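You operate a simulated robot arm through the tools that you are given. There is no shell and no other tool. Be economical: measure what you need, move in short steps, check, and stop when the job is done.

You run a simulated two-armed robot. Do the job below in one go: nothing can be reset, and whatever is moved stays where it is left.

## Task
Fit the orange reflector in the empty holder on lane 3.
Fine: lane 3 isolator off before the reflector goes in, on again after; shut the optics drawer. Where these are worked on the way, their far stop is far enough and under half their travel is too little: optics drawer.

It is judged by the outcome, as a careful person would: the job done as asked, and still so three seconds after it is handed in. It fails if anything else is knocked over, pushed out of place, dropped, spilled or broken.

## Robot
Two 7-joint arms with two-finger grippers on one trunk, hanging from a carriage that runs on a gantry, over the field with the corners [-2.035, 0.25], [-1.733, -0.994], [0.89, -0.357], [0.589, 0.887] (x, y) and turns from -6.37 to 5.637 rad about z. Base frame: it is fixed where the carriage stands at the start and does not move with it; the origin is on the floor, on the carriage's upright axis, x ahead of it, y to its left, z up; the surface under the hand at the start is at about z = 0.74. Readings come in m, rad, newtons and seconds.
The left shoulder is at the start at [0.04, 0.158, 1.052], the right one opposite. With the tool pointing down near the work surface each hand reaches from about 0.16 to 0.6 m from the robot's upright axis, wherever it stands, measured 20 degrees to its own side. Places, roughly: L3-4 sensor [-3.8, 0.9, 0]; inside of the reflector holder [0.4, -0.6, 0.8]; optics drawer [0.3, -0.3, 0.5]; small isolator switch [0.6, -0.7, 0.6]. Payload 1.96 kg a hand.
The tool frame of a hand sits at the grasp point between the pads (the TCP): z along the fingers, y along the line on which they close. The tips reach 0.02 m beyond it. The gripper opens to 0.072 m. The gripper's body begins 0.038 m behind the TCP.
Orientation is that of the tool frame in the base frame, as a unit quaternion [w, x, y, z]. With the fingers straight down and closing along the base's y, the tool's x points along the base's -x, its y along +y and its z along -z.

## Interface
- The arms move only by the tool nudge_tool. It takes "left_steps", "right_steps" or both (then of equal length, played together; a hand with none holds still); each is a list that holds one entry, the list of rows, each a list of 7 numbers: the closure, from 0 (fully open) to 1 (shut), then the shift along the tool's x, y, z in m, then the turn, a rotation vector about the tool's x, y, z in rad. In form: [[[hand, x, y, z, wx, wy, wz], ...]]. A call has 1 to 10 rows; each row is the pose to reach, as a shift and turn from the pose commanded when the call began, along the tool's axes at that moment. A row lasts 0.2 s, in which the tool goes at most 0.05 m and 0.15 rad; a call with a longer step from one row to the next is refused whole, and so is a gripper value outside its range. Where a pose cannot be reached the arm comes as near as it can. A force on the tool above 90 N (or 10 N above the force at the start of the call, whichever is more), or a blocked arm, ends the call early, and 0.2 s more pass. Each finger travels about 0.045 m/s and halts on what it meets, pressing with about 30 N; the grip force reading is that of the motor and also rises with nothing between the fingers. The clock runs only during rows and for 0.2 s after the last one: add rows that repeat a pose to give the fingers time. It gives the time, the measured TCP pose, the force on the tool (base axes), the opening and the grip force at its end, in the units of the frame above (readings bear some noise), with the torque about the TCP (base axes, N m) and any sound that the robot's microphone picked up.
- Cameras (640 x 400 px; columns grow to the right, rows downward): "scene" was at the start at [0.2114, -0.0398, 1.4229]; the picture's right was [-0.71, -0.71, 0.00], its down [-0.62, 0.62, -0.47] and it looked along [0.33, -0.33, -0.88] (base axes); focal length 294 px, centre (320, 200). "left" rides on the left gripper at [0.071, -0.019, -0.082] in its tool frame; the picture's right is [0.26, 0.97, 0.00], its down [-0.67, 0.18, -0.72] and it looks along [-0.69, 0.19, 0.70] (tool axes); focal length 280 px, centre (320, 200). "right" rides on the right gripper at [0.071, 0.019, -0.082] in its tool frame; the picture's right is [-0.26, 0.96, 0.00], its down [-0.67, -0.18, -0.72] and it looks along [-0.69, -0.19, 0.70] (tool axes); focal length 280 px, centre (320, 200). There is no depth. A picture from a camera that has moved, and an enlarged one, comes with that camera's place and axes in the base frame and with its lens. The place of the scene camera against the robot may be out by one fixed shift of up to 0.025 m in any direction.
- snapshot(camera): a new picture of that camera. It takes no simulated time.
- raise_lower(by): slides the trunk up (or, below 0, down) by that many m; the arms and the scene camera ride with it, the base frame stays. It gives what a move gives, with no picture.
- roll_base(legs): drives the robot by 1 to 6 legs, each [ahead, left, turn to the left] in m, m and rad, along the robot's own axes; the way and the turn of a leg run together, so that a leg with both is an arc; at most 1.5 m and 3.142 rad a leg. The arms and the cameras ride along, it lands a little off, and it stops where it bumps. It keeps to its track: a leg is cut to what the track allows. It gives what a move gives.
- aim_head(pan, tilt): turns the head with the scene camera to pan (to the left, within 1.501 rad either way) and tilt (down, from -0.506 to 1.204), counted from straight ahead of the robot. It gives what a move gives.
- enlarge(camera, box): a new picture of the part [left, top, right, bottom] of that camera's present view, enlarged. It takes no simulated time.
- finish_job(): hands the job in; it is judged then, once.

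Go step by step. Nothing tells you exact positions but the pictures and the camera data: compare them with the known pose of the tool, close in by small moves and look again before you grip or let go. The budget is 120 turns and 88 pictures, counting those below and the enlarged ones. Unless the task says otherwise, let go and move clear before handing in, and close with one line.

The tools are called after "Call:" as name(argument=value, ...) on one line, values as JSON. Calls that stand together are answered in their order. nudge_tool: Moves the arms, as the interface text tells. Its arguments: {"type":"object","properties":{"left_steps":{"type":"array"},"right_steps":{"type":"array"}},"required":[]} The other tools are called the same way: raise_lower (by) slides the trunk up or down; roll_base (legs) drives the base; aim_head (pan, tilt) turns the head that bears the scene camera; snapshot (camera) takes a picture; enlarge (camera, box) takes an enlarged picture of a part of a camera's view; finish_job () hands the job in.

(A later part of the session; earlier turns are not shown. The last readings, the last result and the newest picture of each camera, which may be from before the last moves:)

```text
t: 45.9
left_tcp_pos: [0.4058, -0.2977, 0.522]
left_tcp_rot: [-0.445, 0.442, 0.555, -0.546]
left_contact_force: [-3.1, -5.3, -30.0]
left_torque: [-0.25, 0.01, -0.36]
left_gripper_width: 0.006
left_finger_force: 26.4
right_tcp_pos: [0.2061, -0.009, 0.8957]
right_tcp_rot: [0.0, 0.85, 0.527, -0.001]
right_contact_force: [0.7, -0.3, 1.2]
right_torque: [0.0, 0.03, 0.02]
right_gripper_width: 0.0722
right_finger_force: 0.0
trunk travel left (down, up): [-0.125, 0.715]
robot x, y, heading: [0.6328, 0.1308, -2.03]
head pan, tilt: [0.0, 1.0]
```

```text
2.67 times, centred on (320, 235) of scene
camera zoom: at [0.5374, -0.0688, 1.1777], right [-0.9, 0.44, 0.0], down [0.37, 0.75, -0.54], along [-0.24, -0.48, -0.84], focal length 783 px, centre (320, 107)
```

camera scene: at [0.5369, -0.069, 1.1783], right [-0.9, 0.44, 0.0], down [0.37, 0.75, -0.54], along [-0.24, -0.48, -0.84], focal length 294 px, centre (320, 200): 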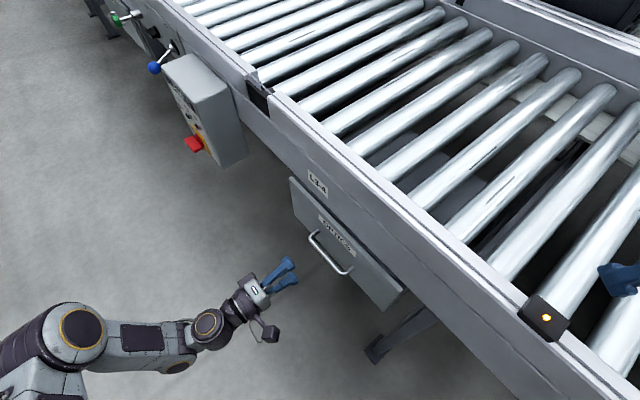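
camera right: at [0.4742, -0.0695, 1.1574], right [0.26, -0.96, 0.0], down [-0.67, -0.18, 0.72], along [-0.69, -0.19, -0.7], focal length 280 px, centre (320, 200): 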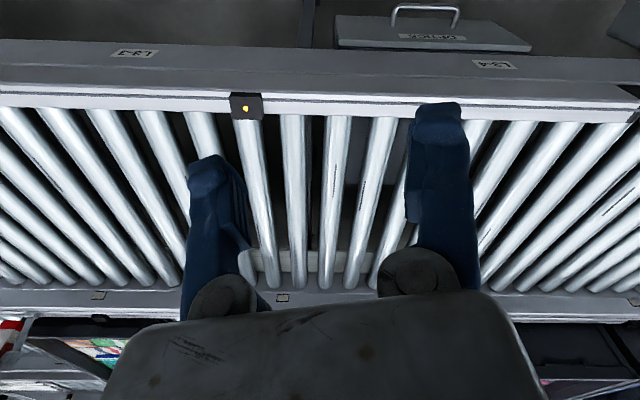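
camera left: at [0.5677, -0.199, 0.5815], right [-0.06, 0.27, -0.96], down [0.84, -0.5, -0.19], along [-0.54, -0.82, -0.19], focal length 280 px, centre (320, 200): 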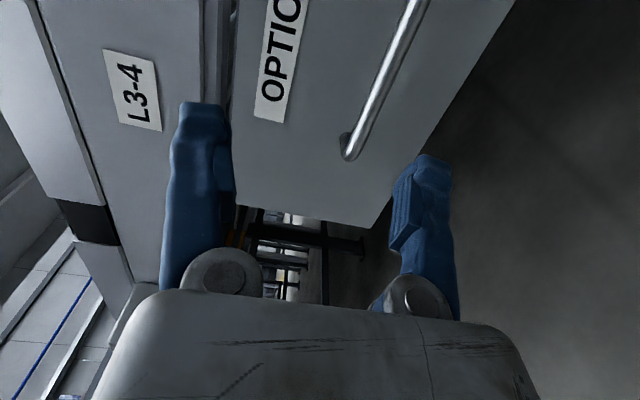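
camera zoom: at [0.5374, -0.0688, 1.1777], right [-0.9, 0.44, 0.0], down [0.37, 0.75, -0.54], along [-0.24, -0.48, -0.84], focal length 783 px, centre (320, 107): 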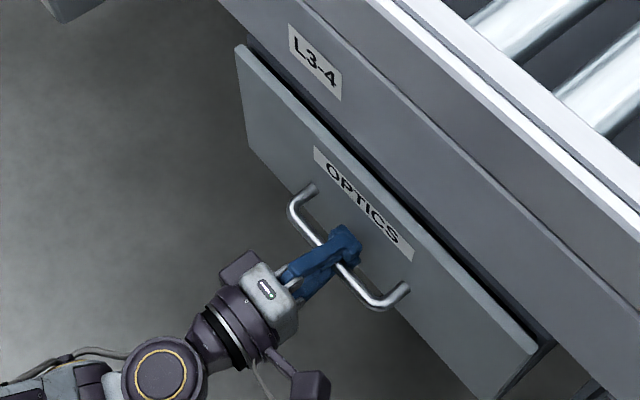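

The bar is gripped. I'll pull the drawer out along +n.

Call:
nudge_tool(left_steps=[[[1, 0, 0.003, 0, 0, 0, 0], [1, 0, 0.003, -0.02, 0, 0, 0], [1, 0, 0.003, -0.045, 0, 0, 0], [1, 0, 0.003, -0.07, 0, 0, 0], [1, 0, 0.003, -0.095, 0, 0, 0], [1, 0, 0.003, -0.12, 0, 0, 0], [1, 0, 0.003, -0.145, 0, 0, 0], [1, 0, 0.003, -0.17, 0, 0, 0]]])

Call:
snapshot(camera="scene")

```text
t: 47.7
left_tcp_pos: [0.5705, -0.2586, 0.5222]
left_tcp_rot: [-0.448, 0.439, 0.551, -0.55]
left_contact_force: [-0.7, 13.9, 16.4]
left_torque: [-0.22, -0.09, 0.21]
left_gripper_width: 0.0064
left_finger_force: 29.9
right_tcp_pos: [0.2049, -0.0065, 0.8972]
right_tcp_rot: [-0.001, 0.849, 0.528, 0.0]
right_contact_force: [0.0, -0.3, 0.3]
right_torque: [-0.01, 0.06, 0.01]
right_gripper_width: 0.072
right_finger_force: 0.0
trunk travel left (down, up): [-0.125, 0.715]
robot x, y, heading: [0.6316, 0.1333, -2.028]
head pan, tilt: [0.0, 1.0]
```

```text
52 pictures are left
camera scene: at [0.5373, -0.0665, 1.1782], right [-0.9, 0.44, 0.0], down [0.37, 0.76, -0.54], along [-0.24, -0.48, -0.84], focal length 294 px, centre (320, 200)
```

scene: 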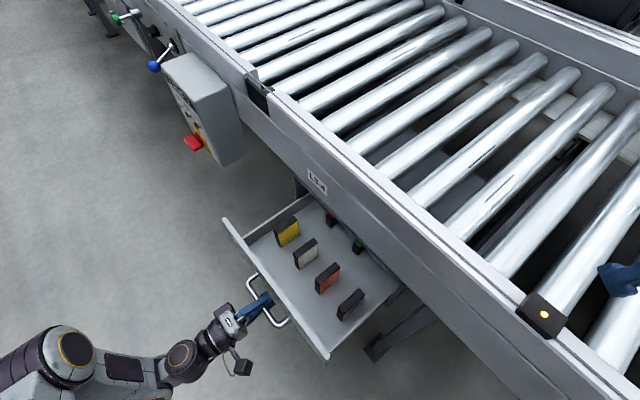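

The drawer is open about 17 cm, showing upright reflectors with the orange third in the front row. I'll pull a little further toward the stop.

Call:
nudge_tool(left_steps=[[[1, 0, 0, -0.02, 0, 0, 0], [1, 0, 0, -0.04, 0, 0, 0], [1, 0, 0, -0.06, 0, 0, 0]]])

Call:
enlarge(camera="scene", box=[200, 180, 440, 380])

```text
t: 48.5
left_tcp_pos: [0.6311, -0.2531, 0.5208]
left_tcp_rot: [-0.445, 0.44, 0.553, -0.55]
left_contact_force: [1.2, 0.4, 21.0]
left_torque: [0.14, -0.21, -0.21]
left_gripper_width: 0.0002
left_finger_force: 29.7
right_tcp_pos: [0.2069, -0.01, 0.896]
right_tcp_rot: [0.001, 0.849, 0.529, -0.001]
right_contact_force: [0.1, 0.3, 0.3]
right_torque: [0.04, -0.01, -0.01]
right_gripper_width: 0.072
right_finger_force: 0.1
trunk travel left (down, up): [-0.125, 0.715]
robot x, y, heading: [0.631, 0.1306, -2.027]
head pan, tilt: [0.0, 1.0]
```

```text
2.00 times, centred on (320, 280) of scene
camera zoom: at [0.5379, -0.07, 1.1783], right [-0.9, 0.44, 0.0], down [0.37, 0.75, -0.54], along [-0.24, -0.49, -0.84], focal length 588 px, centre (320, 40)
```

zoom: 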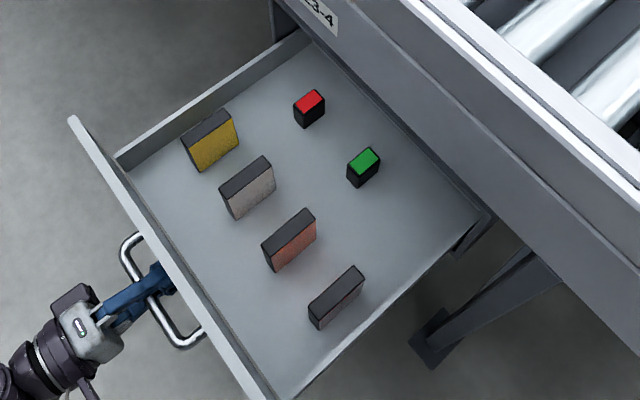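

The drawer is at its stop and the fingers have slipped to just above the bar, closed. I'll lift and back off without opening, then reorient to point down.

Call:
nudge_tool(left_steps=[[[1, 0, -0.01, 0, 0, 0, 0], [1, 0, -0.015, -0.03, 0, 0, 0], [1, 0, -0.03, -0.06, 0, 0, 0], [0.5, 0, -0.07, -0.08, 0, 0, 0], [0, 0, -0.11, -0.08, 0, 0, 0], [0, 0, -0.15, -0.08, 0, 0, 0], [0, 0, -0.18, -0.08, 0, 0, 0]]])

Call:
nudge_tool(left_steps=[[[0, 0, 0, 0, 0, 0, 0.15], [0, 0, 0, 0, 0, 0, 0.3], [0, 0, 0, 0, 0, 0, 0.45], [0, 0, 0, 0, 0, 0, 0.6], [0, 0, 0, 0, 0, 0, 0.75], [0, 0, 0, 0, 0, 0, 0.9], [0, 0, 0, 0, 0, 0, 1.05], [0, 0, 0, 0, 0, 0, 1.2], [0, 0, 0, 0, 0, 0, 1.35], [0, 0, 0, 0, 0, 0, 1.5]]])

Call:
nudge_tool(left_steps=[[[0, -0.01, 0, 0.01, 0, 0.15, 0], [0, -0.02, 0, 0.02, 0, 0.3, 0], [0, -0.03, 0, 0.03, 0, 0.45, 0], [0, -0.04, 0, 0.04, 0, 0.6, 0], [0, -0.05, 0, 0.05, 0, 0.75, 0], [0, -0.05, 0, 0.06, 0, 0.9, 0], [0, -0.05, 0, 0.07, 0, 1.05, 0], [0, -0.05, 0, 0.08, 0, 1.2, 0], [0, -0.05, 0, 0.09, 0, 1.35, 0], [0, -0.05, 0, 0.1, 0, 1.5, 0]]])

Call:
snapshot(camera="left")

Call:
snapshot(camera="scene")

```text
t: 49.1
left_tcp_pos: [0.6493, -0.2448, 0.5241]
left_tcp_rot: [-0.44, 0.448, 0.563, -0.538]
left_contact_force: [-10.4, -10.3, -39.6]
left_torque: [-0.26, 0.44, 0.4]
left_gripper_width: 0.0002
left_finger_force: 29.5
right_tcp_pos: [0.2018, -0.0094, 0.8971]
right_tcp_rot: [-0.002, 0.85, 0.528, -0.002]
right_contact_force: [0.3, 0.9, 0.1]
right_torque: [0.01, 0.0, -0.01]
right_gripper_width: 0.0719
right_finger_force: 0.1
trunk travel left (down, up): [-0.125, 0.715]
robot x, y, heading: [0.6331, 0.1309, -2.031]
head pan, tilt: [0.0, 1.0]
stopped in row 3 (left hand): the force on the tool passed its limit at 96 N (the readings are from after the stop); the commanded pose is now the measured one
```

```text
t: 51.2
left_tcp_pos: [0.6528, -0.2419, 0.5227]
left_tcp_rot: [-0.068, 0.688, 0.223, -0.687]
left_contact_force: [-2.9, -5.5, -16.4]
left_torque: [4.22, 1.14, 0.31]
left_gripper_width: 0.0722
left_finger_force: 0.4
right_tcp_pos: [0.2049, -0.0101, 0.8985]
right_tcp_rot: [0.0, 0.849, 0.528, -0.001]
right_contact_force: [0.5, 0.8, 0.1]
right_torque: [0.02, 0.01, 0.02]
right_gripper_width: 0.072
right_finger_force: 0.2
trunk travel left (down, up): [-0.125, 0.715]
robot x, y, heading: [0.6341, 0.1279, -2.032]
head pan, tilt: [0.0, 1.0]
stopped in row 10 (left hand): the arm was blocked; the commanded pose is now the measured one
```

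```text
t: 51.7
left_tcp_pos: [0.6461, -0.2434, 0.5225]
left_tcp_rot: [-0.092, 0.759, 0.224, -0.604]
left_contact_force: [-1.7, 3.1, -23.9]
left_torque: [1.71, 0.58, -0.21]
left_gripper_width: 0.0721
left_finger_force: 0.2
right_tcp_pos: [0.2054, -0.0074, 0.8982]
right_tcp_rot: [-0.002, 0.849, 0.529, -0.001]
right_contact_force: [-0.2, -0.5, 0.8]
right_torque: [-0.02, 0.0, 0.02]
right_gripper_width: 0.0721
right_finger_force: 0.0
trunk travel left (down, up): [-0.125, 0.715]
robot x, y, heading: [0.6345, 0.1241, -2.03]
head pan, tilt: [0.0, 1.0]
stopped in row 2 (left hand): the force on the tool passed its limit at 102 N (the readings are from after the stop); the commanded pose is now the measured one
```

```text
50 pictures are left
camera left: at [0.7333, -0.1832, 0.488], right [0.26, -0.73, -0.63], down [0.61, -0.37, 0.7], along [-0.74, -0.57, 0.35], focal length 280 px, centre (320, 200)
```

left: 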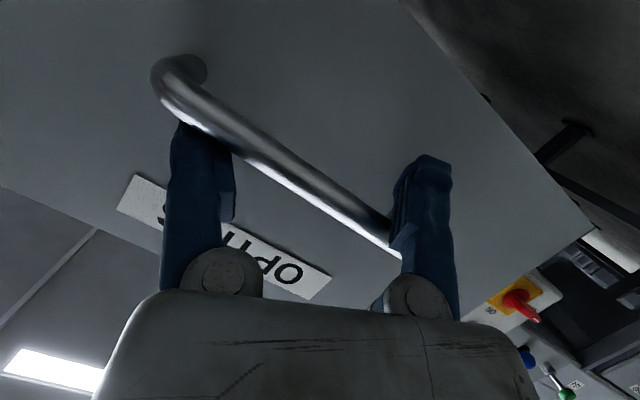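

```text
49 pictures are left
camera scene: at [0.5359, -0.0675, 1.1785], right [-0.9, 0.44, 0.0], down [0.37, 0.76, -0.54], along [-0.24, -0.48, -0.84], focal length 294 px, centre (320, 200)
```

scene: 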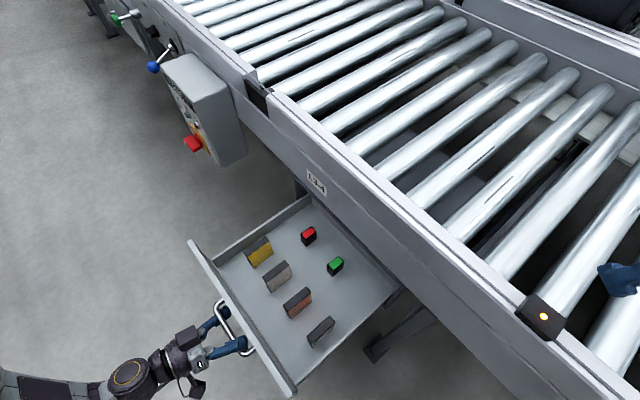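

The bar is still between the opened fingers, so my chained moves twisted on it. The drawer and reflectors look undisturbed. I'll undo the pitch and part of the twist, then check before retreating straight back.

Call:
nudge_tool(left_steps=[[[0, 0, 0, 0, 0, -0.1, 0], [0, 0, 0, 0, 0, -0.17, 0]]])

Call:
nudge_tool(left_steps=[[[0, 0, 0, 0, 0, 0, -0.15], [0, 0, 0, 0, 0, 0, -0.3], [0, 0, 0, 0, 0, 0, -0.45], [0, 0, 0, 0, 0, 0, -0.6], [0, 0, 0, 0, 0, 0, -0.75]]])

Call:
snapshot(camera="left")

```text
t: 52.3
left_tcp_pos: [0.6459, -0.2443, 0.5217]
left_tcp_rot: [-0.07, 0.704, 0.229, -0.668]
left_contact_force: [-0.6, 3.1, -27.6]
left_torque: [0.91, 0.35, -0.19]
left_gripper_width: 0.0721
left_finger_force: 0.1
right_tcp_pos: [0.2061, -0.007, 0.8978]
right_tcp_rot: [0.0, 0.849, 0.529, 0.0]
right_contact_force: [-0.2, 0.5, 1.0]
right_torque: [-0.03, -0.01, 0.03]
right_gripper_width: 0.0722
right_finger_force: 0.1
trunk travel left (down, up): [-0.125, 0.715]
robot x, y, heading: [0.6307, 0.1297, -2.028]
head pan, tilt: [0.0, 1.0]
```

```text
t: 53.5
left_tcp_pos: [0.6469, -0.245, 0.5239]
left_tcp_rot: [0.311, -0.57, -0.469, 0.598]
left_contact_force: [0.0, -0.4, 0.0]
left_torque: [0.05, 0.0, 0.01]
left_gripper_width: 0.0721
left_finger_force: 0.1
right_tcp_pos: [0.2065, -0.0101, 0.8962]
right_tcp_rot: [0.0, 0.849, 0.529, -0.002]
right_contact_force: [-0.5, -0.7, -0.5]
right_torque: [-0.02, 0.0, -0.01]
right_gripper_width: 0.0721
right_finger_force: 0.1
trunk travel left (down, up): [-0.125, 0.715]
robot x, y, heading: [0.6314, 0.1312, -2.027]
head pan, tilt: [0.0, 1.0]
```

```text
48 pictures are left
camera left: at [0.7135, -0.1579, 0.5219], right [0.12, -0.11, -0.99], down [0.83, -0.53, 0.16], along [-0.54, -0.84, 0.03], focal length 280 px, centre (320, 200)
```

left: 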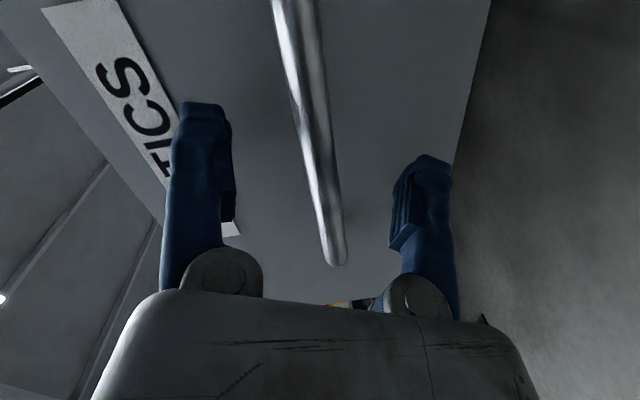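

The bar is free with no force on the hand. I'll retreat straight back.

Call:
nudge_tool(left_steps=[[[0, 0, 0, -0.03, 0, 0, 0], [0, 0, 0, -0.06, 0, 0, 0], [0, 0, 0, -0.08, 0, 0, 0]]])

Call:
snapshot(camera="scene")

```text
t: 54.3
left_tcp_pos: [0.7261, -0.2305, 0.5331]
left_tcp_rot: [0.311, -0.57, -0.47, 0.598]
left_contact_force: [0.3, 0.0, -0.4]
left_torque: [-0.01, 0.02, 0.0]
left_gripper_width: 0.0721
left_finger_force: 0.1
right_tcp_pos: [0.2066, -0.0089, 0.8967]
right_tcp_rot: [-0.001, 0.849, 0.528, 0.001]
right_contact_force: [-0.3, -0.2, -0.2]
right_torque: [-0.03, 0.01, 0.03]
right_gripper_width: 0.0722
right_finger_force: 0.1
trunk travel left (down, up): [-0.125, 0.715]
robot x, y, heading: [0.6316, 0.1299, -2.034]
head pan, tilt: [0.0, 1.0]
```

```text
47 pictures are left
camera scene: at [0.5375, -0.0696, 1.1783], right [-0.9, 0.44, 0.0], down [0.37, 0.75, -0.54], along [-0.24, -0.48, -0.84], focal length 294 px, centre (320, 200)
```

scene: 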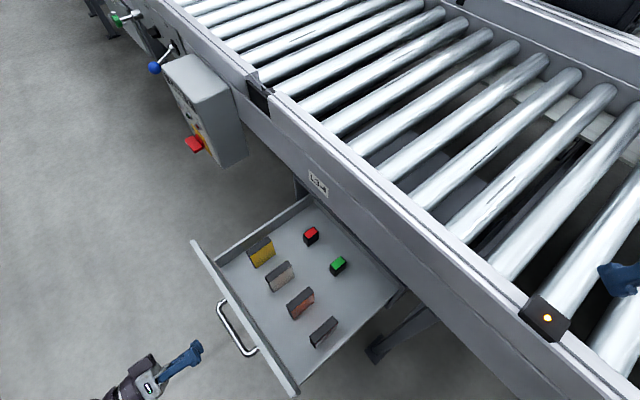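

The drawer and contents are fine. I'll raise the hand while un-twisting it.

Call:
nudge_tool(left_steps=[[[0, -0.015, -0.033, -0.003, 0, 0, 0.146], [0, -0.03, -0.066, -0.006, 0, 0, 0.292], [0, -0.045, -0.1, -0.009, 0, 0, 0.438], [0, -0.058, -0.137, -0.013, 0, 0, 0.585], [0, -0.058, -0.137, -0.013, 0, 0, 0.731], [0, -0.058, -0.137, -0.013, 0, 0, 0.877], [0, -0.058, -0.137, -0.013, 0, 0, 1.02], [0, -0.058, -0.137, -0.013, 0, 0, 1.17]]])

```text
t: 56.1
left_tcp_pos: [0.7244, -0.231, 0.68]
left_tcp_rot: [0.073, 0.735, 0.076, -0.67]
left_contact_force: [0.2, 0.0, -0.2]
left_torque: [-0.05, -0.03, -0.01]
left_gripper_width: 0.0718
left_finger_force: 0.0
right_tcp_pos: [0.2057, -0.0105, 0.8976]
right_tcp_rot: [0.0, 0.849, 0.528, -0.001]
right_contact_force: [0.0, -0.4, 0.0]
right_torque: [0.0, -0.02, 0.01]
right_gripper_width: 0.0721
right_finger_force: 0.1
trunk travel left (down, up): [-0.125, 0.715]
robot x, y, heading: [0.6331, 0.1279, -2.029]
head pan, tilt: [0.0, 1.0]
```

Now I'll pitch the hand to point down while moving over the drawer at z≈0.68.

Call:
nudge_tool(left_steps=[[[0, 0, 0, 0.012, 0, 0.148, 0], [0, 0, 0, 0.024, 0, 0.296, 0], [0, 0, 0, 0.036, 0, 0.444, 0], [0, 0, 0, 0.048, 0, 0.592, 0], [0, 0, 0, 0.06, 0, 0.74, 0], [0, 0, 0, 0.072, 0, 0.888, 0], [0, 0, 0, 0.084, 0, 1.036, 0], [0, 0, 0, 0.096, 0, 1.184, 0], [0, 0, 0, 0.108, 0, 1.332, 0], [0, 0, 0, 0.12, 0, 1.48, 0]]])

Call:
snapshot(camera="left")

```text
t: 57.9
left_tcp_pos: [0.6526, -0.2226, 0.6171]
left_tcp_rot: [-0.066, 0.98, 0.129, -0.137]
left_contact_force: [-0.2, 0.7, -0.1]
left_torque: [0.02, -0.02, 0.01]
left_gripper_width: 0.0717
left_finger_force: 0.0
left hand out of reach, approached as far as the arm can: row 2, 3, 4
right_tcp_pos: [0.2044, -0.0104, 0.8973]
right_tcp_rot: [-0.001, 0.849, 0.528, -0.001]
right_contact_force: [0.2, 0.6, -0.1]
right_torque: [0.0, -0.02, 0.0]
right_gripper_width: 0.0719
right_finger_force: 0.0
trunk travel left (down, up): [-0.125, 0.715]
robot x, y, heading: [0.6332, 0.1286, -2.026]
head pan, tilt: [0.0, 1.0]
stopped in row 8 (left hand): the arm was blocked; the commanded pose is now the measured one
```

```text
46 pictures are left
camera left: at [0.7375, -0.1927, 0.6811], right [0.47, -0.85, -0.22], down [-0.38, -0.43, 0.82], along [-0.8, -0.3, -0.52], focal length 280 px, centre (320, 200)
```

left: 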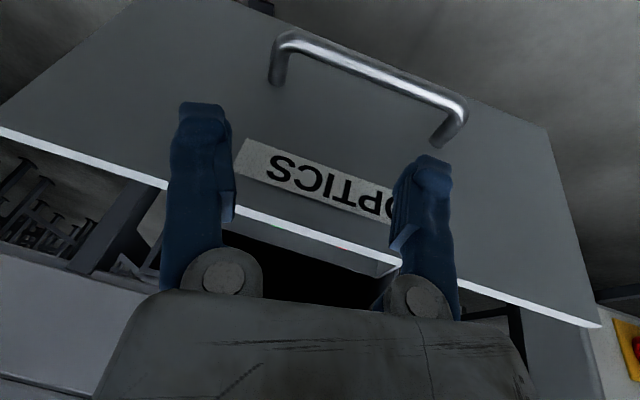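

The arm was blocked partway, likely because it is folded too close. I'll raise the trunk 0.12 and finish the pitch while moving over the drawer.

Call:
raise_lower(by=0.12)

Call:
nudge_tool(left_steps=[[[0, -0.02, 0, 0, 0, 0.1, 0], [0, -0.04, 0, 0, 0, 0.2, 0], [0, -0.07, 0, 0, 0, 0.28, 0], [0, -0.1, 0, 0, 0, 0.28, 0]]])

Call:
snapshot(camera="left")

```text
t: 59.4
left_tcp_pos: [0.6533, -0.2225, 0.7371]
left_tcp_rot: [-0.064, 0.98, 0.129, -0.137]
left_contact_force: [-0.2, 0.0, 0.0]
left_torque: [0.0, -0.03, 0.0]
left_gripper_width: 0.0723
left_finger_force: 0.2
right_tcp_pos: [0.2054, -0.0094, 1.0169]
right_tcp_rot: [0.0, 0.849, 0.529, -0.001]
right_contact_force: [0.4, 0.3, -0.7]
right_torque: [0.01, 0.0, 0.01]
right_gripper_width: 0.072
right_finger_force: 0.0
trunk travel left (down, up): [-0.245, 0.595]
robot x, y, heading: [0.6288, 0.1274, -2.029]
head pan, tilt: [0.0, 1.0]
```

```text
t: 60.4
left_tcp_pos: [0.5578, -0.2492, 0.7618]
left_tcp_rot: [-0.08, 0.99, 0.115, 0.004]
left_contact_force: [0.1, 0.4, 0.1]
left_torque: [0.0, -0.04, -0.01]
left_gripper_width: 0.0718
left_finger_force: 0.1
right_tcp_pos: [0.2061, -0.0092, 1.0176]
right_tcp_rot: [0.0, 0.849, 0.529, -0.001]
right_contact_force: [-0.1, 0.1, 0.4]
right_torque: [-0.01, 0.02, 0.03]
right_gripper_width: 0.0721
right_finger_force: 0.0
trunk travel left (down, up): [-0.245, 0.595]
robot x, y, heading: [0.635, 0.1297, -2.029]
head pan, tilt: [0.0, 1.0]
```

```text
45 pictures are left
camera left: at [0.6246, -0.2272, 0.8482], right [0.48, -0.87, -0.14], down [-0.61, -0.44, 0.66], along [-0.64, -0.23, -0.74], focal length 280 px, centre (320, 200)
```

left: 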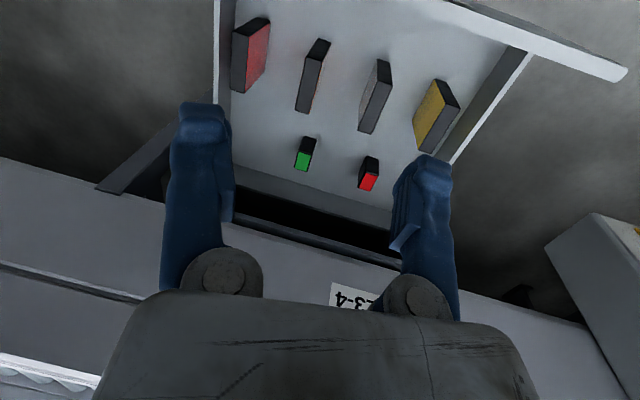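

Seen from this side, the fourth reflector shows a red-looking face. I'll enlarge to tell the colours apart.

Call:
enlarge(camera="left", box=[210, 0, 480, 200])

Call:
enlarge(camera="scene", box=[230, 220, 370, 350])

```text
2.00 times, centred on (345, 100) of left
camera zoom: at [0.6246, -0.2272, 0.8482], right [0.48, -0.87, -0.14], down [-0.61, -0.44, 0.66], along [-0.64, -0.23, -0.74], focal length 561 px, centre (270, 400)
```

zoom: 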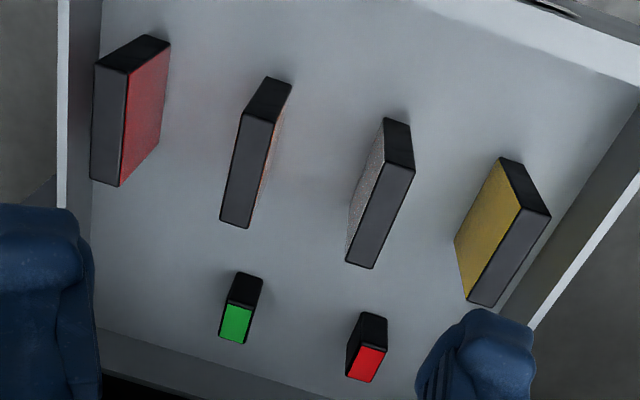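

```text
3.08 times, centred on (300, 285) of scene
camera zoom: at [0.537, -0.0697, 1.2984], right [-0.9, 0.44, 0.0], down [0.37, 0.75, -0.54], along [-0.24, -0.48, -0.84], focal length 904 px, centre (382, -62)
```

zoom: 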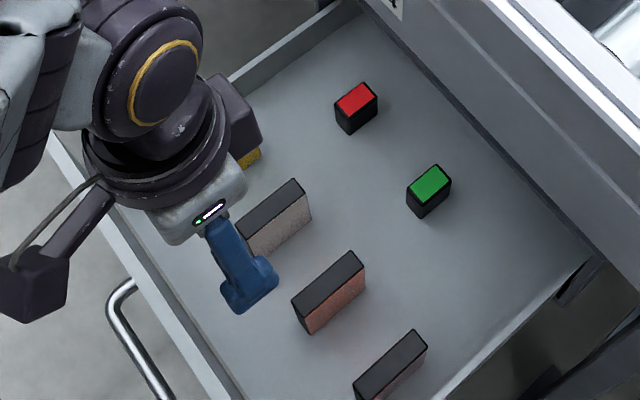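

All four plates have coloured faces on both sides: yellow, white, orange, red, so the third is the orange one. I'll level the hand's tilt, move above the third plate and take a second view.

Call:
nudge_tool(left_steps=[[[0, -0.015, -0.01, 0.02, -0.08, 0, 0], [0, -0.03, -0.02, 0.04, -0.16, 0, 0], [0, -0.048, -0.03, 0.07, -0.16, 0, 0], [0, -0.048, -0.03, 0.09, -0.16, 0, 0]]])

Call:
snapshot(camera="left")

```text
t: 61.4
left_tcp_pos: [0.5059, -0.2163, 0.6759]
left_tcp_rot: [0.001, 0.993, 0.116, 0.014]
left_contact_force: [-0.6, 0.1, 0.3]
left_torque: [0.0, 0.0, -0.02]
left_gripper_width: 0.0719
left_finger_force: 0.0
right_tcp_pos: [0.207, -0.0095, 1.0173]
right_tcp_rot: [0.0, 0.849, 0.528, -0.001]
right_contact_force: [-0.3, 0.4, 0.3]
right_torque: [0.03, 0.02, 0.0]
right_gripper_width: 0.072
right_finger_force: 0.1
trunk travel left (down, up): [-0.245, 0.595]
robot x, y, heading: [0.6301, 0.1302, -2.03]
head pan, tilt: [0.0, 1.0]
```

```text
42 pictures are left
camera left: at [0.5684, -0.1822, 0.7594], right [0.48, -0.88, 0.01], down [-0.63, -0.33, 0.7], along [-0.61, -0.34, -0.72], focal length 280 px, centre (320, 200)
```

left: 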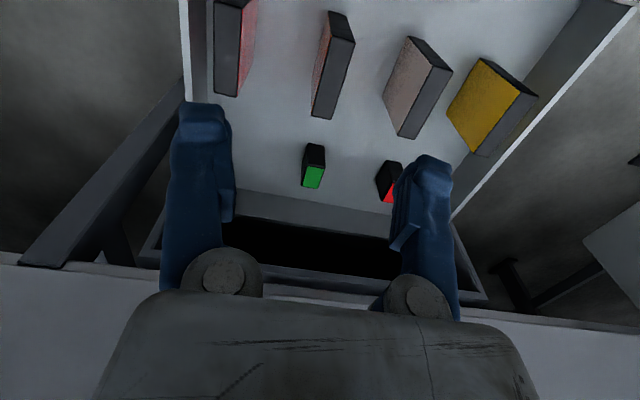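

The orange plate is about 5.5 cm long, with its top centre near (0.503,-0.230,0.555). I'll line up and come down most of the way, then look.

Call:
nudge_tool(left_steps=[[[0.15, -0.0066, 0.0127, 0, 0, 0, 0], [0.15, -0.0066, 0.0127, 0.04, 0, 0, 0], [0.15, -0.0066, 0.0127, 0.08, 0, 0, 0], [0.15, -0.0066, 0.0127, 0.08, 0, 0, 0]]])

Call:
snapshot(camera="left")

Call:
snapshot(camera="scene")

```text
t: 62.4
left_tcp_pos: [0.503, -0.2289, 0.5968]
left_tcp_rot: [0.0, 0.993, 0.116, 0.014]
left_contact_force: [-0.3, -0.3, 0.8]
left_torque: [0.0, -0.03, -0.02]
left_gripper_width: 0.0611
left_finger_force: 0.0
right_tcp_pos: [0.2061, -0.0104, 1.0184]
right_tcp_rot: [-0.001, 0.849, 0.528, 0.0]
right_contact_force: [-0.4, 1.0, 0.5]
right_torque: [-0.02, -0.03, 0.01]
right_gripper_width: 0.0724
right_finger_force: 0.0
trunk travel left (down, up): [-0.245, 0.595]
robot x, y, heading: [0.6326, 0.1296, -2.031]
head pan, tilt: [0.0, 1.0]
```

```text
41 pictures are left
camera left: at [0.5667, -0.1952, 0.6805], right [0.48, -0.88, 0.01], down [-0.63, -0.34, 0.7], along [-0.61, -0.34, -0.72], focal length 280 px, centre (320, 200)
```

left: 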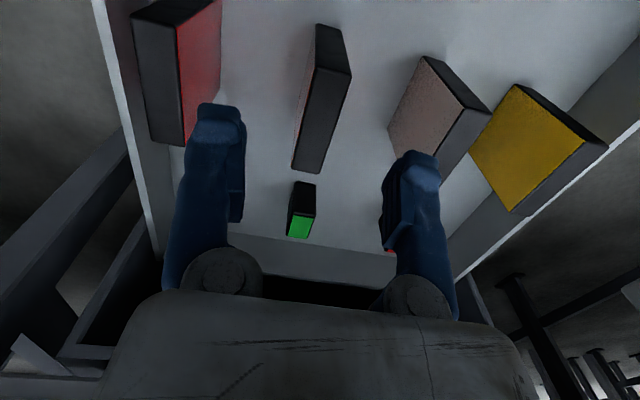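

```text
40 pictures are left
camera scene: at [0.5372, -0.0697, 1.2984], right [-0.9, 0.44, 0.0], down [0.37, 0.75, -0.54], along [-0.24, -0.48, -0.84], focal length 294 px, centre (320, 200)
```

scene: 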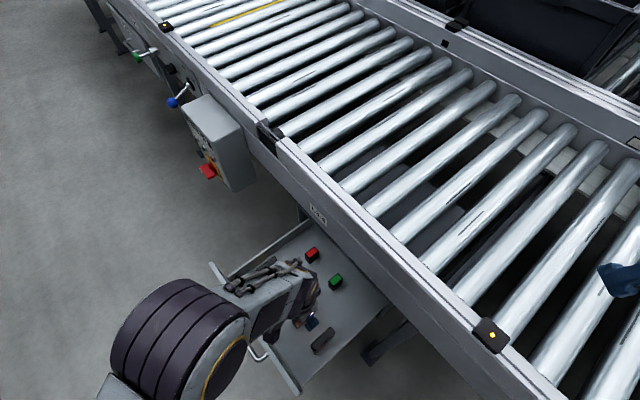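

The plate lies on the grip centreline. I'll go 3 cm lower with the fingers straddling it and check its height.

Call:
nudge_tool(left_steps=[[[0.15, 0, 0, 0.03, 0, 0, 0], [0.15, 0, 0, 0.03, 0, 0, 0]]])

Call:
snapshot(camera="left")

```text
t: 63.0
left_tcp_pos: [0.5029, -0.2313, 0.5687]
left_tcp_rot: [-0.001, 0.993, 0.117, 0.014]
left_contact_force: [0.0, -0.6, -1.2]
left_torque: [-0.03, 0.0, 0.02]
left_gripper_width: 0.0611
left_finger_force: 0.0
right_tcp_pos: [0.2072, -0.0103, 1.017]
right_tcp_rot: [-0.001, 0.849, 0.528, -0.001]
right_contact_force: [0.4, 0.5, -0.2]
right_torque: [0.01, 0.01, 0.01]
right_gripper_width: 0.0721
right_finger_force: 0.1
trunk travel left (down, up): [-0.245, 0.595]
robot x, y, heading: [0.629, 0.127, -2.03]
head pan, tilt: [0.0, 1.0]
```

```text
39 pictures are left
camera left: at [0.5653, -0.1963, 0.6523], right [0.48, -0.88, 0.01], down [-0.63, -0.34, 0.7], along [-0.61, -0.34, -0.72], focal length 280 px, centre (320, 200)
```

left: 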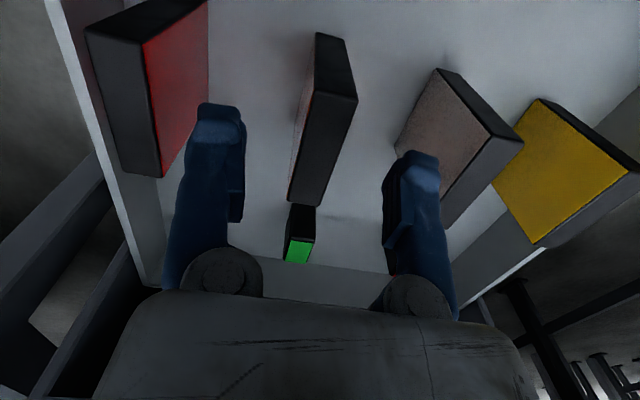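

The plate top is at z≈0.553, centred on the TCP. I'll go down 2.6 cm and close.

Call:
nudge_tool(left_steps=[[[0.15, 0, 0, 0.026, 0, 0, 0], [0.5, 0, 0, 0.026, 0, 0, 0], [1, 0, 0, 0.026, 0, 0, 0], [1, 0, 0, 0.026, 0, 0, 0], [1, 0, 0, 0.026, 0, 0, 0], [1, 0, 0, 0.026, 0, 0, 0], [1, 0, 0, 0.026, 0, 0, 0]]])

Call:
nudge_tool(left_steps=[[[1, 0, 0, -0.03, 0, 0, 0], [1, 0, 0, -0.07, 0, 0, 0], [1, 0, 0, -0.11, 0, 0, 0], [1, 0, 0, -0.15, 0, 0, 0], [1, 0, 0, -0.19, 0, 0, 0]]])

Call:
snapshot(camera="left")

```text
t: 64.6
left_tcp_pos: [0.502, -0.2311, 0.5407]
left_tcp_rot: [-0.001, 0.993, 0.117, 0.013]
left_contact_force: [1.7, 0.2, 0.4]
left_torque: [0.0, -0.02, 0.0]
left_gripper_width: 0.0167
left_finger_force: 29.8
right_tcp_pos: [0.2058, -0.0098, 1.0172]
right_tcp_rot: [0.0, 0.849, 0.528, -0.001]
right_contact_force: [-0.4, -0.2, 1.2]
right_torque: [-0.01, -0.01, 0.02]
right_gripper_width: 0.072
right_finger_force: 0.1
trunk travel left (down, up): [-0.245, 0.595]
robot x, y, heading: [0.6337, 0.1342, -2.028]
head pan, tilt: [0.0, 1.0]
```

```text
t: 65.8
left_tcp_pos: [0.5014, -0.2294, 0.7307]
left_tcp_rot: [-0.001, 0.993, 0.117, 0.013]
left_contact_force: [-1.0, 0.1, -1.3]
left_torque: [-0.04, -0.02, -0.01]
left_gripper_width: 0.0167
left_finger_force: 30.6
right_tcp_pos: [0.2065, -0.0095, 1.0166]
right_tcp_rot: [0.0, 0.849, 0.529, -0.001]
right_contact_force: [0.1, -0.1, -0.1]
right_torque: [-0.04, -0.02, 0.03]
right_gripper_width: 0.072
right_finger_force: 0.0
trunk travel left (down, up): [-0.245, 0.595]
robot x, y, heading: [0.6307, 0.1309, -2.029]
head pan, tilt: [0.0, 1.0]
```

```text
38 pictures are left
camera left: at [0.5643, -0.1947, 0.8143], right [0.48, -0.88, 0.01], down [-0.63, -0.34, 0.7], along [-0.61, -0.34, -0.72], focal length 280 px, centre (320, 200)
```

left: 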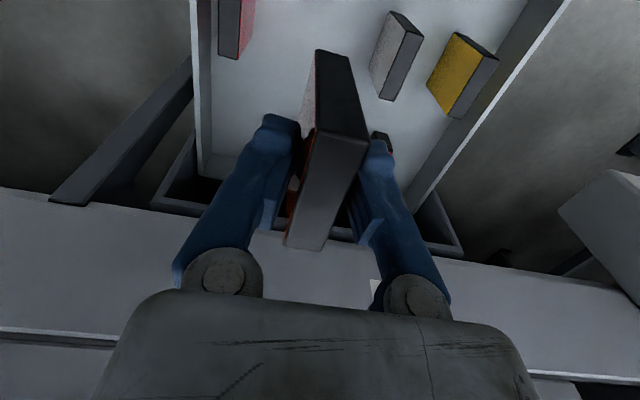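

The orange reflector is held with a 16.7 mm width. I'll raise the trunk well clear of the rail, roll toward the holder, and yaw the hand so the plate lies along the rail.

Call:
raise_lower(by=0.25)

Call:
roll_base(legs=[[0.3207, 0.082, 0]])

Call:
nudge_tool(left_steps=[[[1, 0, 0, 0, 0, 0, -0.15], [1, 0, 0, 0, 0, 0, -0.3], [1, 0, 0, 0, 0, 0, -0.45], [1, 0, 0, 0, 0, 0, -0.6], [1, 0, 0, 0, 0, 0, -0.75], [1, 0, 0, 0, 0, 0, -0.9], [1, 0, 0, 0, 0, 0, -1.05], [1, 0, 0, 0, 0, 0, -1.2], [1, 0, 0, 0, 0, 0, -1.35], [1, 0, 0, 0, 0, 0, -1.5]]])

Call:
snapshot(camera="left")

Call:
snapshot(camera="scene")

```text
t: 68.3
left_tcp_pos: [0.5003, -0.2295, 0.9793]
left_tcp_rot: [-0.001, 0.993, 0.116, 0.013]
left_contact_force: [-0.3, 0.9, -1.1]
left_torque: [-0.02, 0.03, 0.0]
left_gripper_width: 0.0165
left_finger_force: 30.0
right_tcp_pos: [0.2062, -0.0101, 1.2666]
right_tcp_rot: [-0.001, 0.849, 0.529, -0.002]
right_contact_force: [-0.7, 0.0, 0.1]
right_torque: [-0.02, -0.01, -0.02]
right_gripper_width: 0.0719
right_finger_force: 0.0
trunk travel left (down, up): [-0.495, 0.345]
robot x, y, heading: [0.6312, 0.1307, -2.027]
head pan, tilt: [0.0, 1.0]
```

```text
t: 70.5
left_tcp_pos: [0.4306, -0.5477, 0.9806]
left_tcp_rot: [-0.001, 0.993, 0.116, 0.013]
left_contact_force: [-0.1, 0.3, -1.6]
left_torque: [0.0, 0.0, 0.0]
left_gripper_width: 0.0168
left_finger_force: 30.0
right_tcp_pos: [0.1357, -0.3273, 1.2673]
right_tcp_rot: [-0.001, 0.849, 0.528, -0.001]
right_contact_force: [0.4, -0.5, 0.7]
right_torque: [0.04, 0.0, -0.01]
right_gripper_width: 0.072
right_finger_force: 0.0
trunk travel left (down, up): [-0.495, 0.345]
robot x, y, heading: [0.5641, -0.1887, -2.028]
head pan, tilt: [0.0, 1.0]
```

```text
t: 72.7
left_tcp_pos: [0.4328, -0.547, 0.9794]
left_tcp_rot: [0.008, 0.646, 0.763, 0.009]
left_contact_force: [0.3, 0.1, -1.1]
left_torque: [-0.04, 0.01, -0.04]
left_gripper_width: 0.0168
left_finger_force: 30.0
right_tcp_pos: [0.137, -0.3268, 1.2669]
right_tcp_rot: [-0.001, 0.849, 0.529, -0.001]
right_contact_force: [0.0, 0.3, -0.7]
right_torque: [-0.01, 0.01, 0.01]
right_gripper_width: 0.072
right_finger_force: 0.1
trunk travel left (down, up): [-0.495, 0.345]
robot x, y, heading: [0.5628, -0.1868, -2.029]
head pan, tilt: [0.0, 1.0]
```

```text
37 pictures are left
camera left: at [0.4004, -0.4807, 1.0615], right [0.91, 0.42, 0.02], down [0.27, -0.64, 0.72], along [0.31, -0.65, -0.69], focal length 280 px, centre (320, 200)
```

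left: 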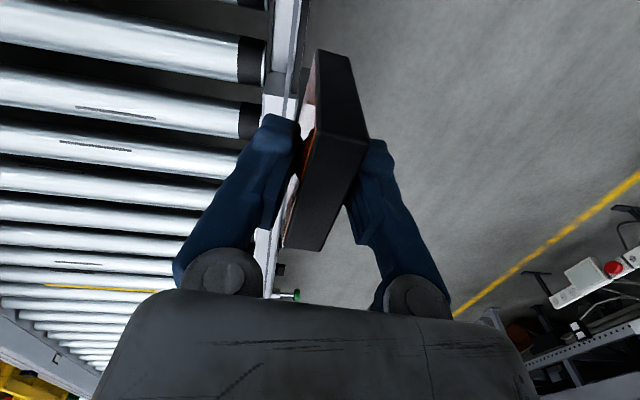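

```text
36 pictures are left
camera scene: at [0.4684, -0.3872, 1.5483], right [-0.9, 0.44, 0.0], down [0.37, 0.75, -0.54], along [-0.24, -0.48, -0.84], focal length 294 px, centre (320, 200)
```

scene: 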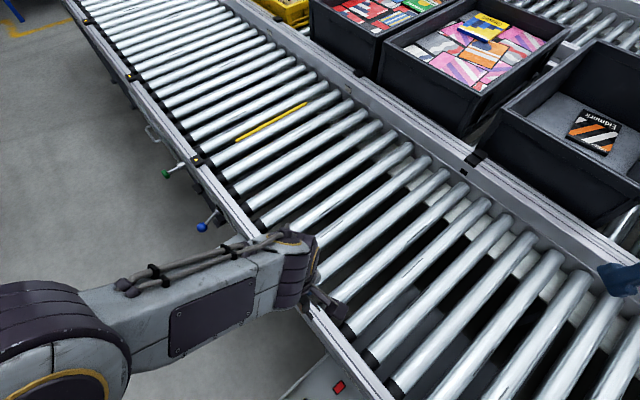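

The arm hides the holder. I'll turn the robot left half a radian to swing the hand outward and look at the holder with the head.

Call:
roll_base(legs=[[0, 0, 0.55]])

Call:
aim_head(pan=-0.6, tilt=1.15)

Call:
snapshot(camera="scene")

Call:
snapshot(camera="right")

```text
t: 74.6
left_tcp_pos: [0.6404, -0.5621, 0.98]
left_tcp_rot: [0.005, 0.416, 0.909, 0.012]
left_contact_force: [0.1, -0.1, 0.0]
left_torque: [-0.01, 0.01, -0.02]
left_gripper_width: 0.0166
left_finger_force: 29.7
right_tcp_pos: [0.2739, -0.5296, 1.2678]
right_tcp_rot: [0.0, 0.673, 0.739, -0.001]
right_contact_force: [0.8, -0.9, -0.6]
right_torque: [0.01, -0.03, -0.01]
right_gripper_width: 0.0719
right_finger_force: 0.1
trunk travel left (down, up): [-0.495, 0.345]
robot x, y, heading: [0.5635, -0.1849, -1.482]
head pan, tilt: [0.0, 1.0]
```

```text
t: 75.6
left_tcp_pos: [0.6402, -0.5628, 0.9797]
left_tcp_rot: [0.005, 0.416, 0.91, 0.012]
left_contact_force: [-0.4, 1.2, -0.5]
left_torque: [0.01, -0.02, 0.03]
left_gripper_width: 0.0166
left_finger_force: 29.8
right_tcp_pos: [0.2737, -0.5292, 1.266]
right_tcp_rot: [0.001, 0.673, 0.74, -0.001]
right_contact_force: [-0.3, -0.9, -0.4]
right_torque: [0.04, -0.03, 0.0]
right_gripper_width: 0.0719
right_finger_force: 0.1
trunk travel left (down, up): [-0.495, 0.345]
robot x, y, heading: [0.5641, -0.1881, -1.476]
head pan, tilt: [-0.6, 1.15]
```

```text
35 pictures are left
camera scene: at [0.5558, -0.3927, 1.5386], right [-0.87, 0.49, 0.0], down [0.44, 0.8, -0.41], along [-0.2, -0.36, -0.91], focal length 294 px, centre (320, 200)
```

scene: 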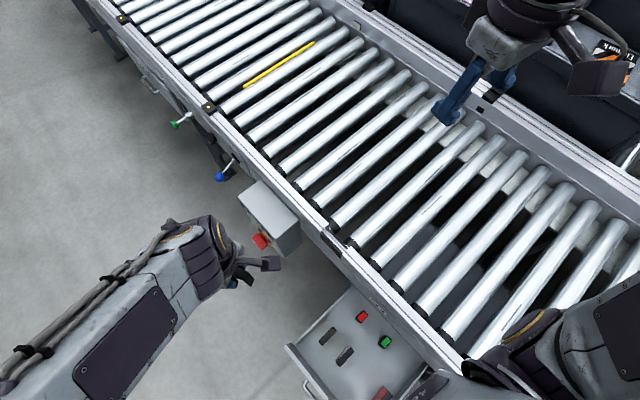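

```text
34 pictures are left
camera right: at [0.2858, -0.4574, 1.3502], right [0.99, -0.17, 0.0], down [-0.12, -0.69, 0.72], along [-0.12, -0.71, -0.7], focal length 280 px, centre (320, 200)
```

right: 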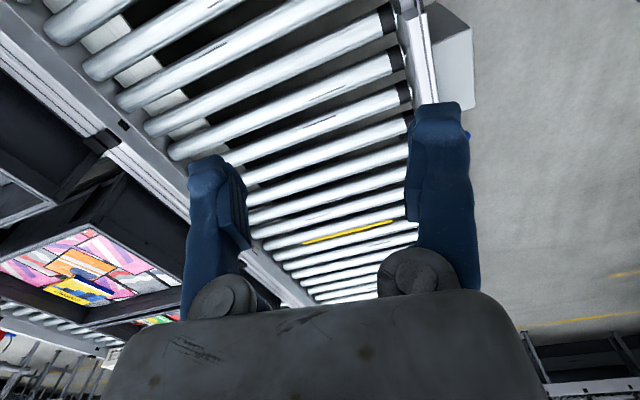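

I'll enlarge the holder in the head view.

Call:
enlarge(camera="scene", box=[290, 210, 370, 260])

Call:
nudge_tool(right_steps=[[[0, 0.04, 0.02, 0.03, 0, 0, 0], [0, 0.08, 0.04, 0.06, 0, 0, 0], [0, 0.12, 0.06, 0.09, 0, 0, 0], [0, 0.16, 0.08, 0.11, 0, 0, 0], [0, 0.2, 0.1, 0.11, 0, 0, 0]]])

Call:
snapshot(camera="right")

```text
8.00 times, centred on (330, 235) of scene
camera zoom: at [0.5558, -0.3927, 1.5386], right [-0.87, 0.49, 0.0], down [0.44, 0.8, -0.41], along [-0.2, -0.36, -0.91], focal length 2350 px, centre (240, -80)
```

zoom: 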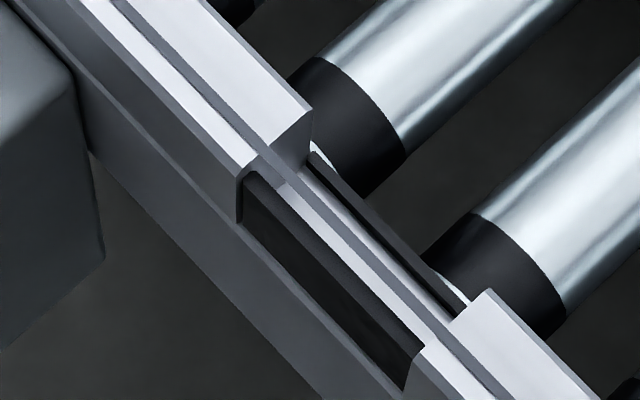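

```text
refused: row 1 steps farther than a row can; nothing moved
```

```text
32 pictures are left
camera right: at [0.2858, -0.4574, 1.3502], right [0.99, -0.17, 0.0], down [-0.12, -0.69, 0.72], along [-0.12, -0.71, -0.7], focal length 280 px, centre (320, 200)
```

right: 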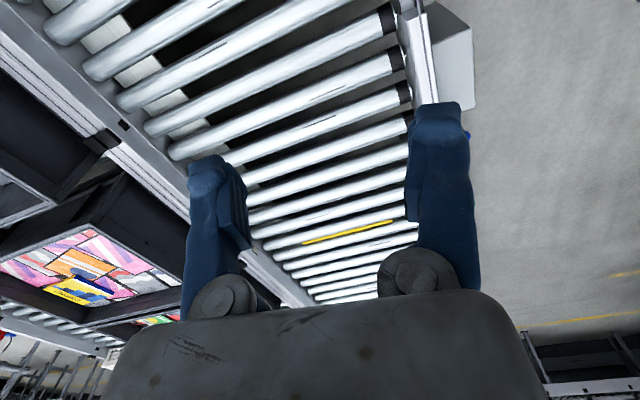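

I'll bring the right hand over to use its camera on the holder, with steps within the limit this time.

Call:
nudge_tool(right_steps=[[[0, 0.0161, 0.0208, 0.033, 0, 0, 0], [0, 0.0322, 0.0415, 0.0665, 0, 0, 0], [0, 0.0484, 0.0622, 0.1, 0, 0, 0], [0, 0.0645, 0.083, 0.133, 0, 0, 0], [0, 0.0806, 0.1037, 0.166, 0, 0, 0], [0, 0.0967, 0.1245, 0.2, 0, 0, 0], [0, 0.1128, 0.1452, 0.233, 0, 0, 0], [0, 0.129, 0.166, 0.266, 0, 0, 0]]])

Call:
enlarge(camera="right", box=[240, 80, 400, 240])

```text
t: 77.4
left_tcp_pos: [0.6401, -0.5618, 0.9806]
left_tcp_rot: [0.005, 0.416, 0.909, 0.012]
left_contact_force: [-0.4, -0.2, -0.4]
left_torque: [-0.05, 0.01, 0.01]
left_gripper_width: 0.0166
left_finger_force: 29.7
right_tcp_pos: [0.45, -0.4429, 0.9964]
right_tcp_rot: [0.013, 0.68, 0.733, 0.016]
right_contact_force: [-0.4, 0.2, 0.3]
right_torque: [0.03, -0.01, 0.01]
right_gripper_width: 0.0721
right_finger_force: 0.0
right hand out of reach, approached as far as the arm can: row 2, 3, 4, 5, 6, 7, 8
trunk travel left (down, up): [-0.495, 0.345]
robot x, y, heading: [0.565, -0.189, -1.478]
head pan, tilt: [-0.6, 1.15]
```

```text
2.50 times, centred on (320, 160) of right
camera zoom: at [0.46, -0.3708, 1.0808], right [0.98, -0.19, 0.04], down [-0.16, -0.69, 0.71], along [-0.11, -0.7, -0.71], focal length 701 px, centre (320, 300)
```

zoom: 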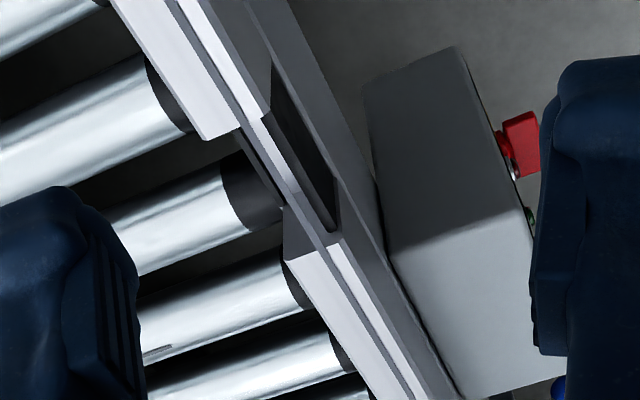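

The holder pocket shows on the outer side of the rail. I'll zoom in tightly.

Call:
enlarge(camera="right", box=[320, 95, 410, 185])

```text
4.44 times, centred on (365, 140) of right
camera zoom: at [0.46, -0.3708, 1.0808], right [0.98, -0.19, 0.04], down [-0.16, -0.69, 0.71], along [-0.11, -0.7, -0.71], focal length 1246 px, centre (120, 467)
```

zoom: 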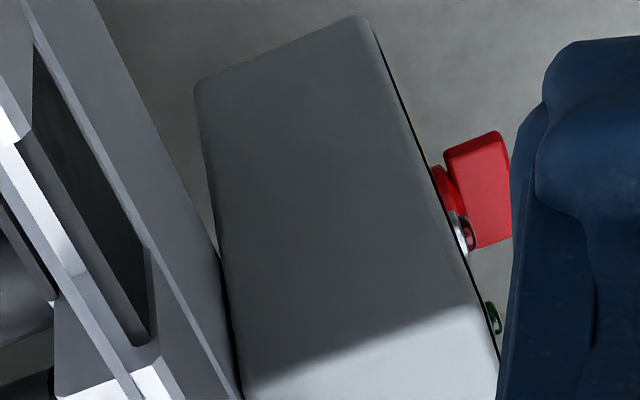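

The cut-out spans about 8 cm of rail, but its depth profile is unclear. I'll look at the fitted units on the same rail and across the conveyor for comparison.

Call:
enlarge(camera="scene", box=[180, 80, 240, 125])

Call:
snapshot(camera="right")

```text
8.89 times, centred on (210, 102) of scene
camera zoom: at [0.5558, -0.3926, 1.5386], right [-0.87, 0.49, 0.0], down [0.44, 0.8, -0.41], along [-0.2, -0.36, -0.91], focal length 2611 px, centre (1298, 1067)
```

zoom: 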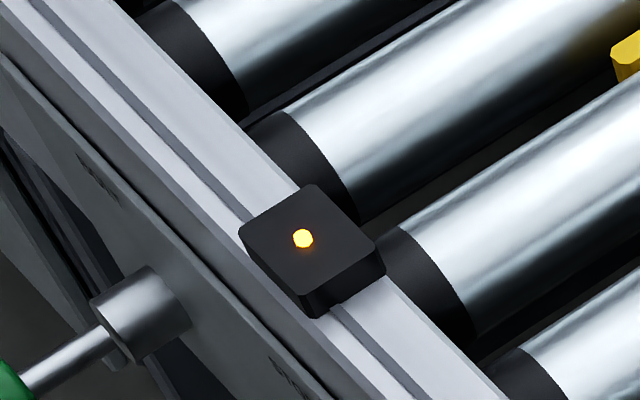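

```text
28 pictures are left
camera right: at [0.46, -0.3708, 1.0808], right [0.98, -0.19, 0.04], down [-0.16, -0.69, 0.71], along [-0.11, -0.7, -0.71], focal length 280 px, centre (320, 200)
```

right: 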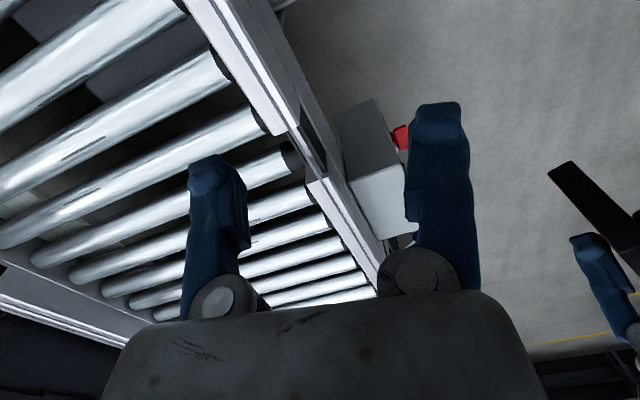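

Those are sensors, so the holder has to be judged on its own. I'll bring the right camera closer and more directly above it.

Call:
roll_base(legs=[[0.1, 0, 0]])

Call:
raise_lower(by=-0.08)

Call:
enlarge(camera="right", box=[240, 20, 420, 140])

```text
t: 78.6
left_tcp_pos: [0.6501, -0.6625, 0.9806]
left_tcp_rot: [0.005, 0.416, 0.909, 0.011]
left_contact_force: [-1.1, -0.4, -0.2]
left_torque: [0.01, -0.03, 0.0]
left_gripper_width: 0.0168
left_finger_force: 29.3
right_tcp_pos: [0.4612, -0.5431, 0.9983]
right_tcp_rot: [0.016, 0.677, 0.736, 0.015]
right_contact_force: [0.2, -0.6, -0.1]
right_torque: [0.01, -0.03, -0.03]
right_gripper_width: 0.0721
right_finger_force: 0.0
trunk travel left (down, up): [-0.495, 0.345]
robot x, y, heading: [0.5781, -0.2853, -1.484]
head pan, tilt: [-0.6, 1.15]
```

```text
t: 79.8
left_tcp_pos: [0.6492, -0.6626, 0.8996]
left_tcp_rot: [0.006, 0.416, 0.909, 0.011]
left_contact_force: [0.6, 0.4, 0.0]
left_torque: [0.0, 0.01, 0.0]
left_gripper_width: 0.0168
left_finger_force: 29.8
right_tcp_pos: [0.4618, -0.5419, 0.919]
right_tcp_rot: [0.018, 0.677, 0.735, 0.019]
right_contact_force: [-0.6, 0.3, -0.1]
right_torque: [0.0, 0.02, 0.03]
right_gripper_width: 0.0719
right_finger_force: 0.1
trunk travel left (down, up): [-0.415, 0.425]
robot x, y, heading: [0.5695, -0.2901, -1.481]
head pan, tilt: [-0.6, 1.15]
```

```text
3.33 times, centred on (330, 80) of right
camera zoom: at [0.4705, -0.4701, 1.0028], right [0.98, -0.18, 0.05], down [-0.16, -0.69, 0.71], along [-0.09, -0.7, -0.71], focal length 935 px, centre (287, 600)
```

zoom: 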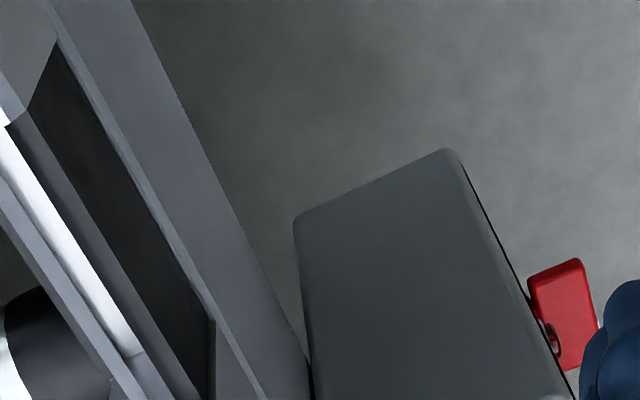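

Call:
enlarge(camera="right", box=[225, 40, 335, 150])

```text
3.64 times, centred on (280, 95) of right
camera zoom: at [0.4705, -0.4701, 1.0028], right [0.98, -0.18, 0.05], down [-0.16, -0.69, 0.71], along [-0.09, -0.7, -0.71], focal length 1020 px, centre (466, 582)
```

zoom: 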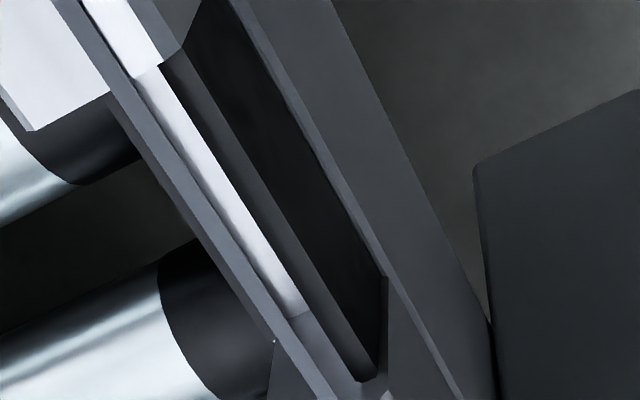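

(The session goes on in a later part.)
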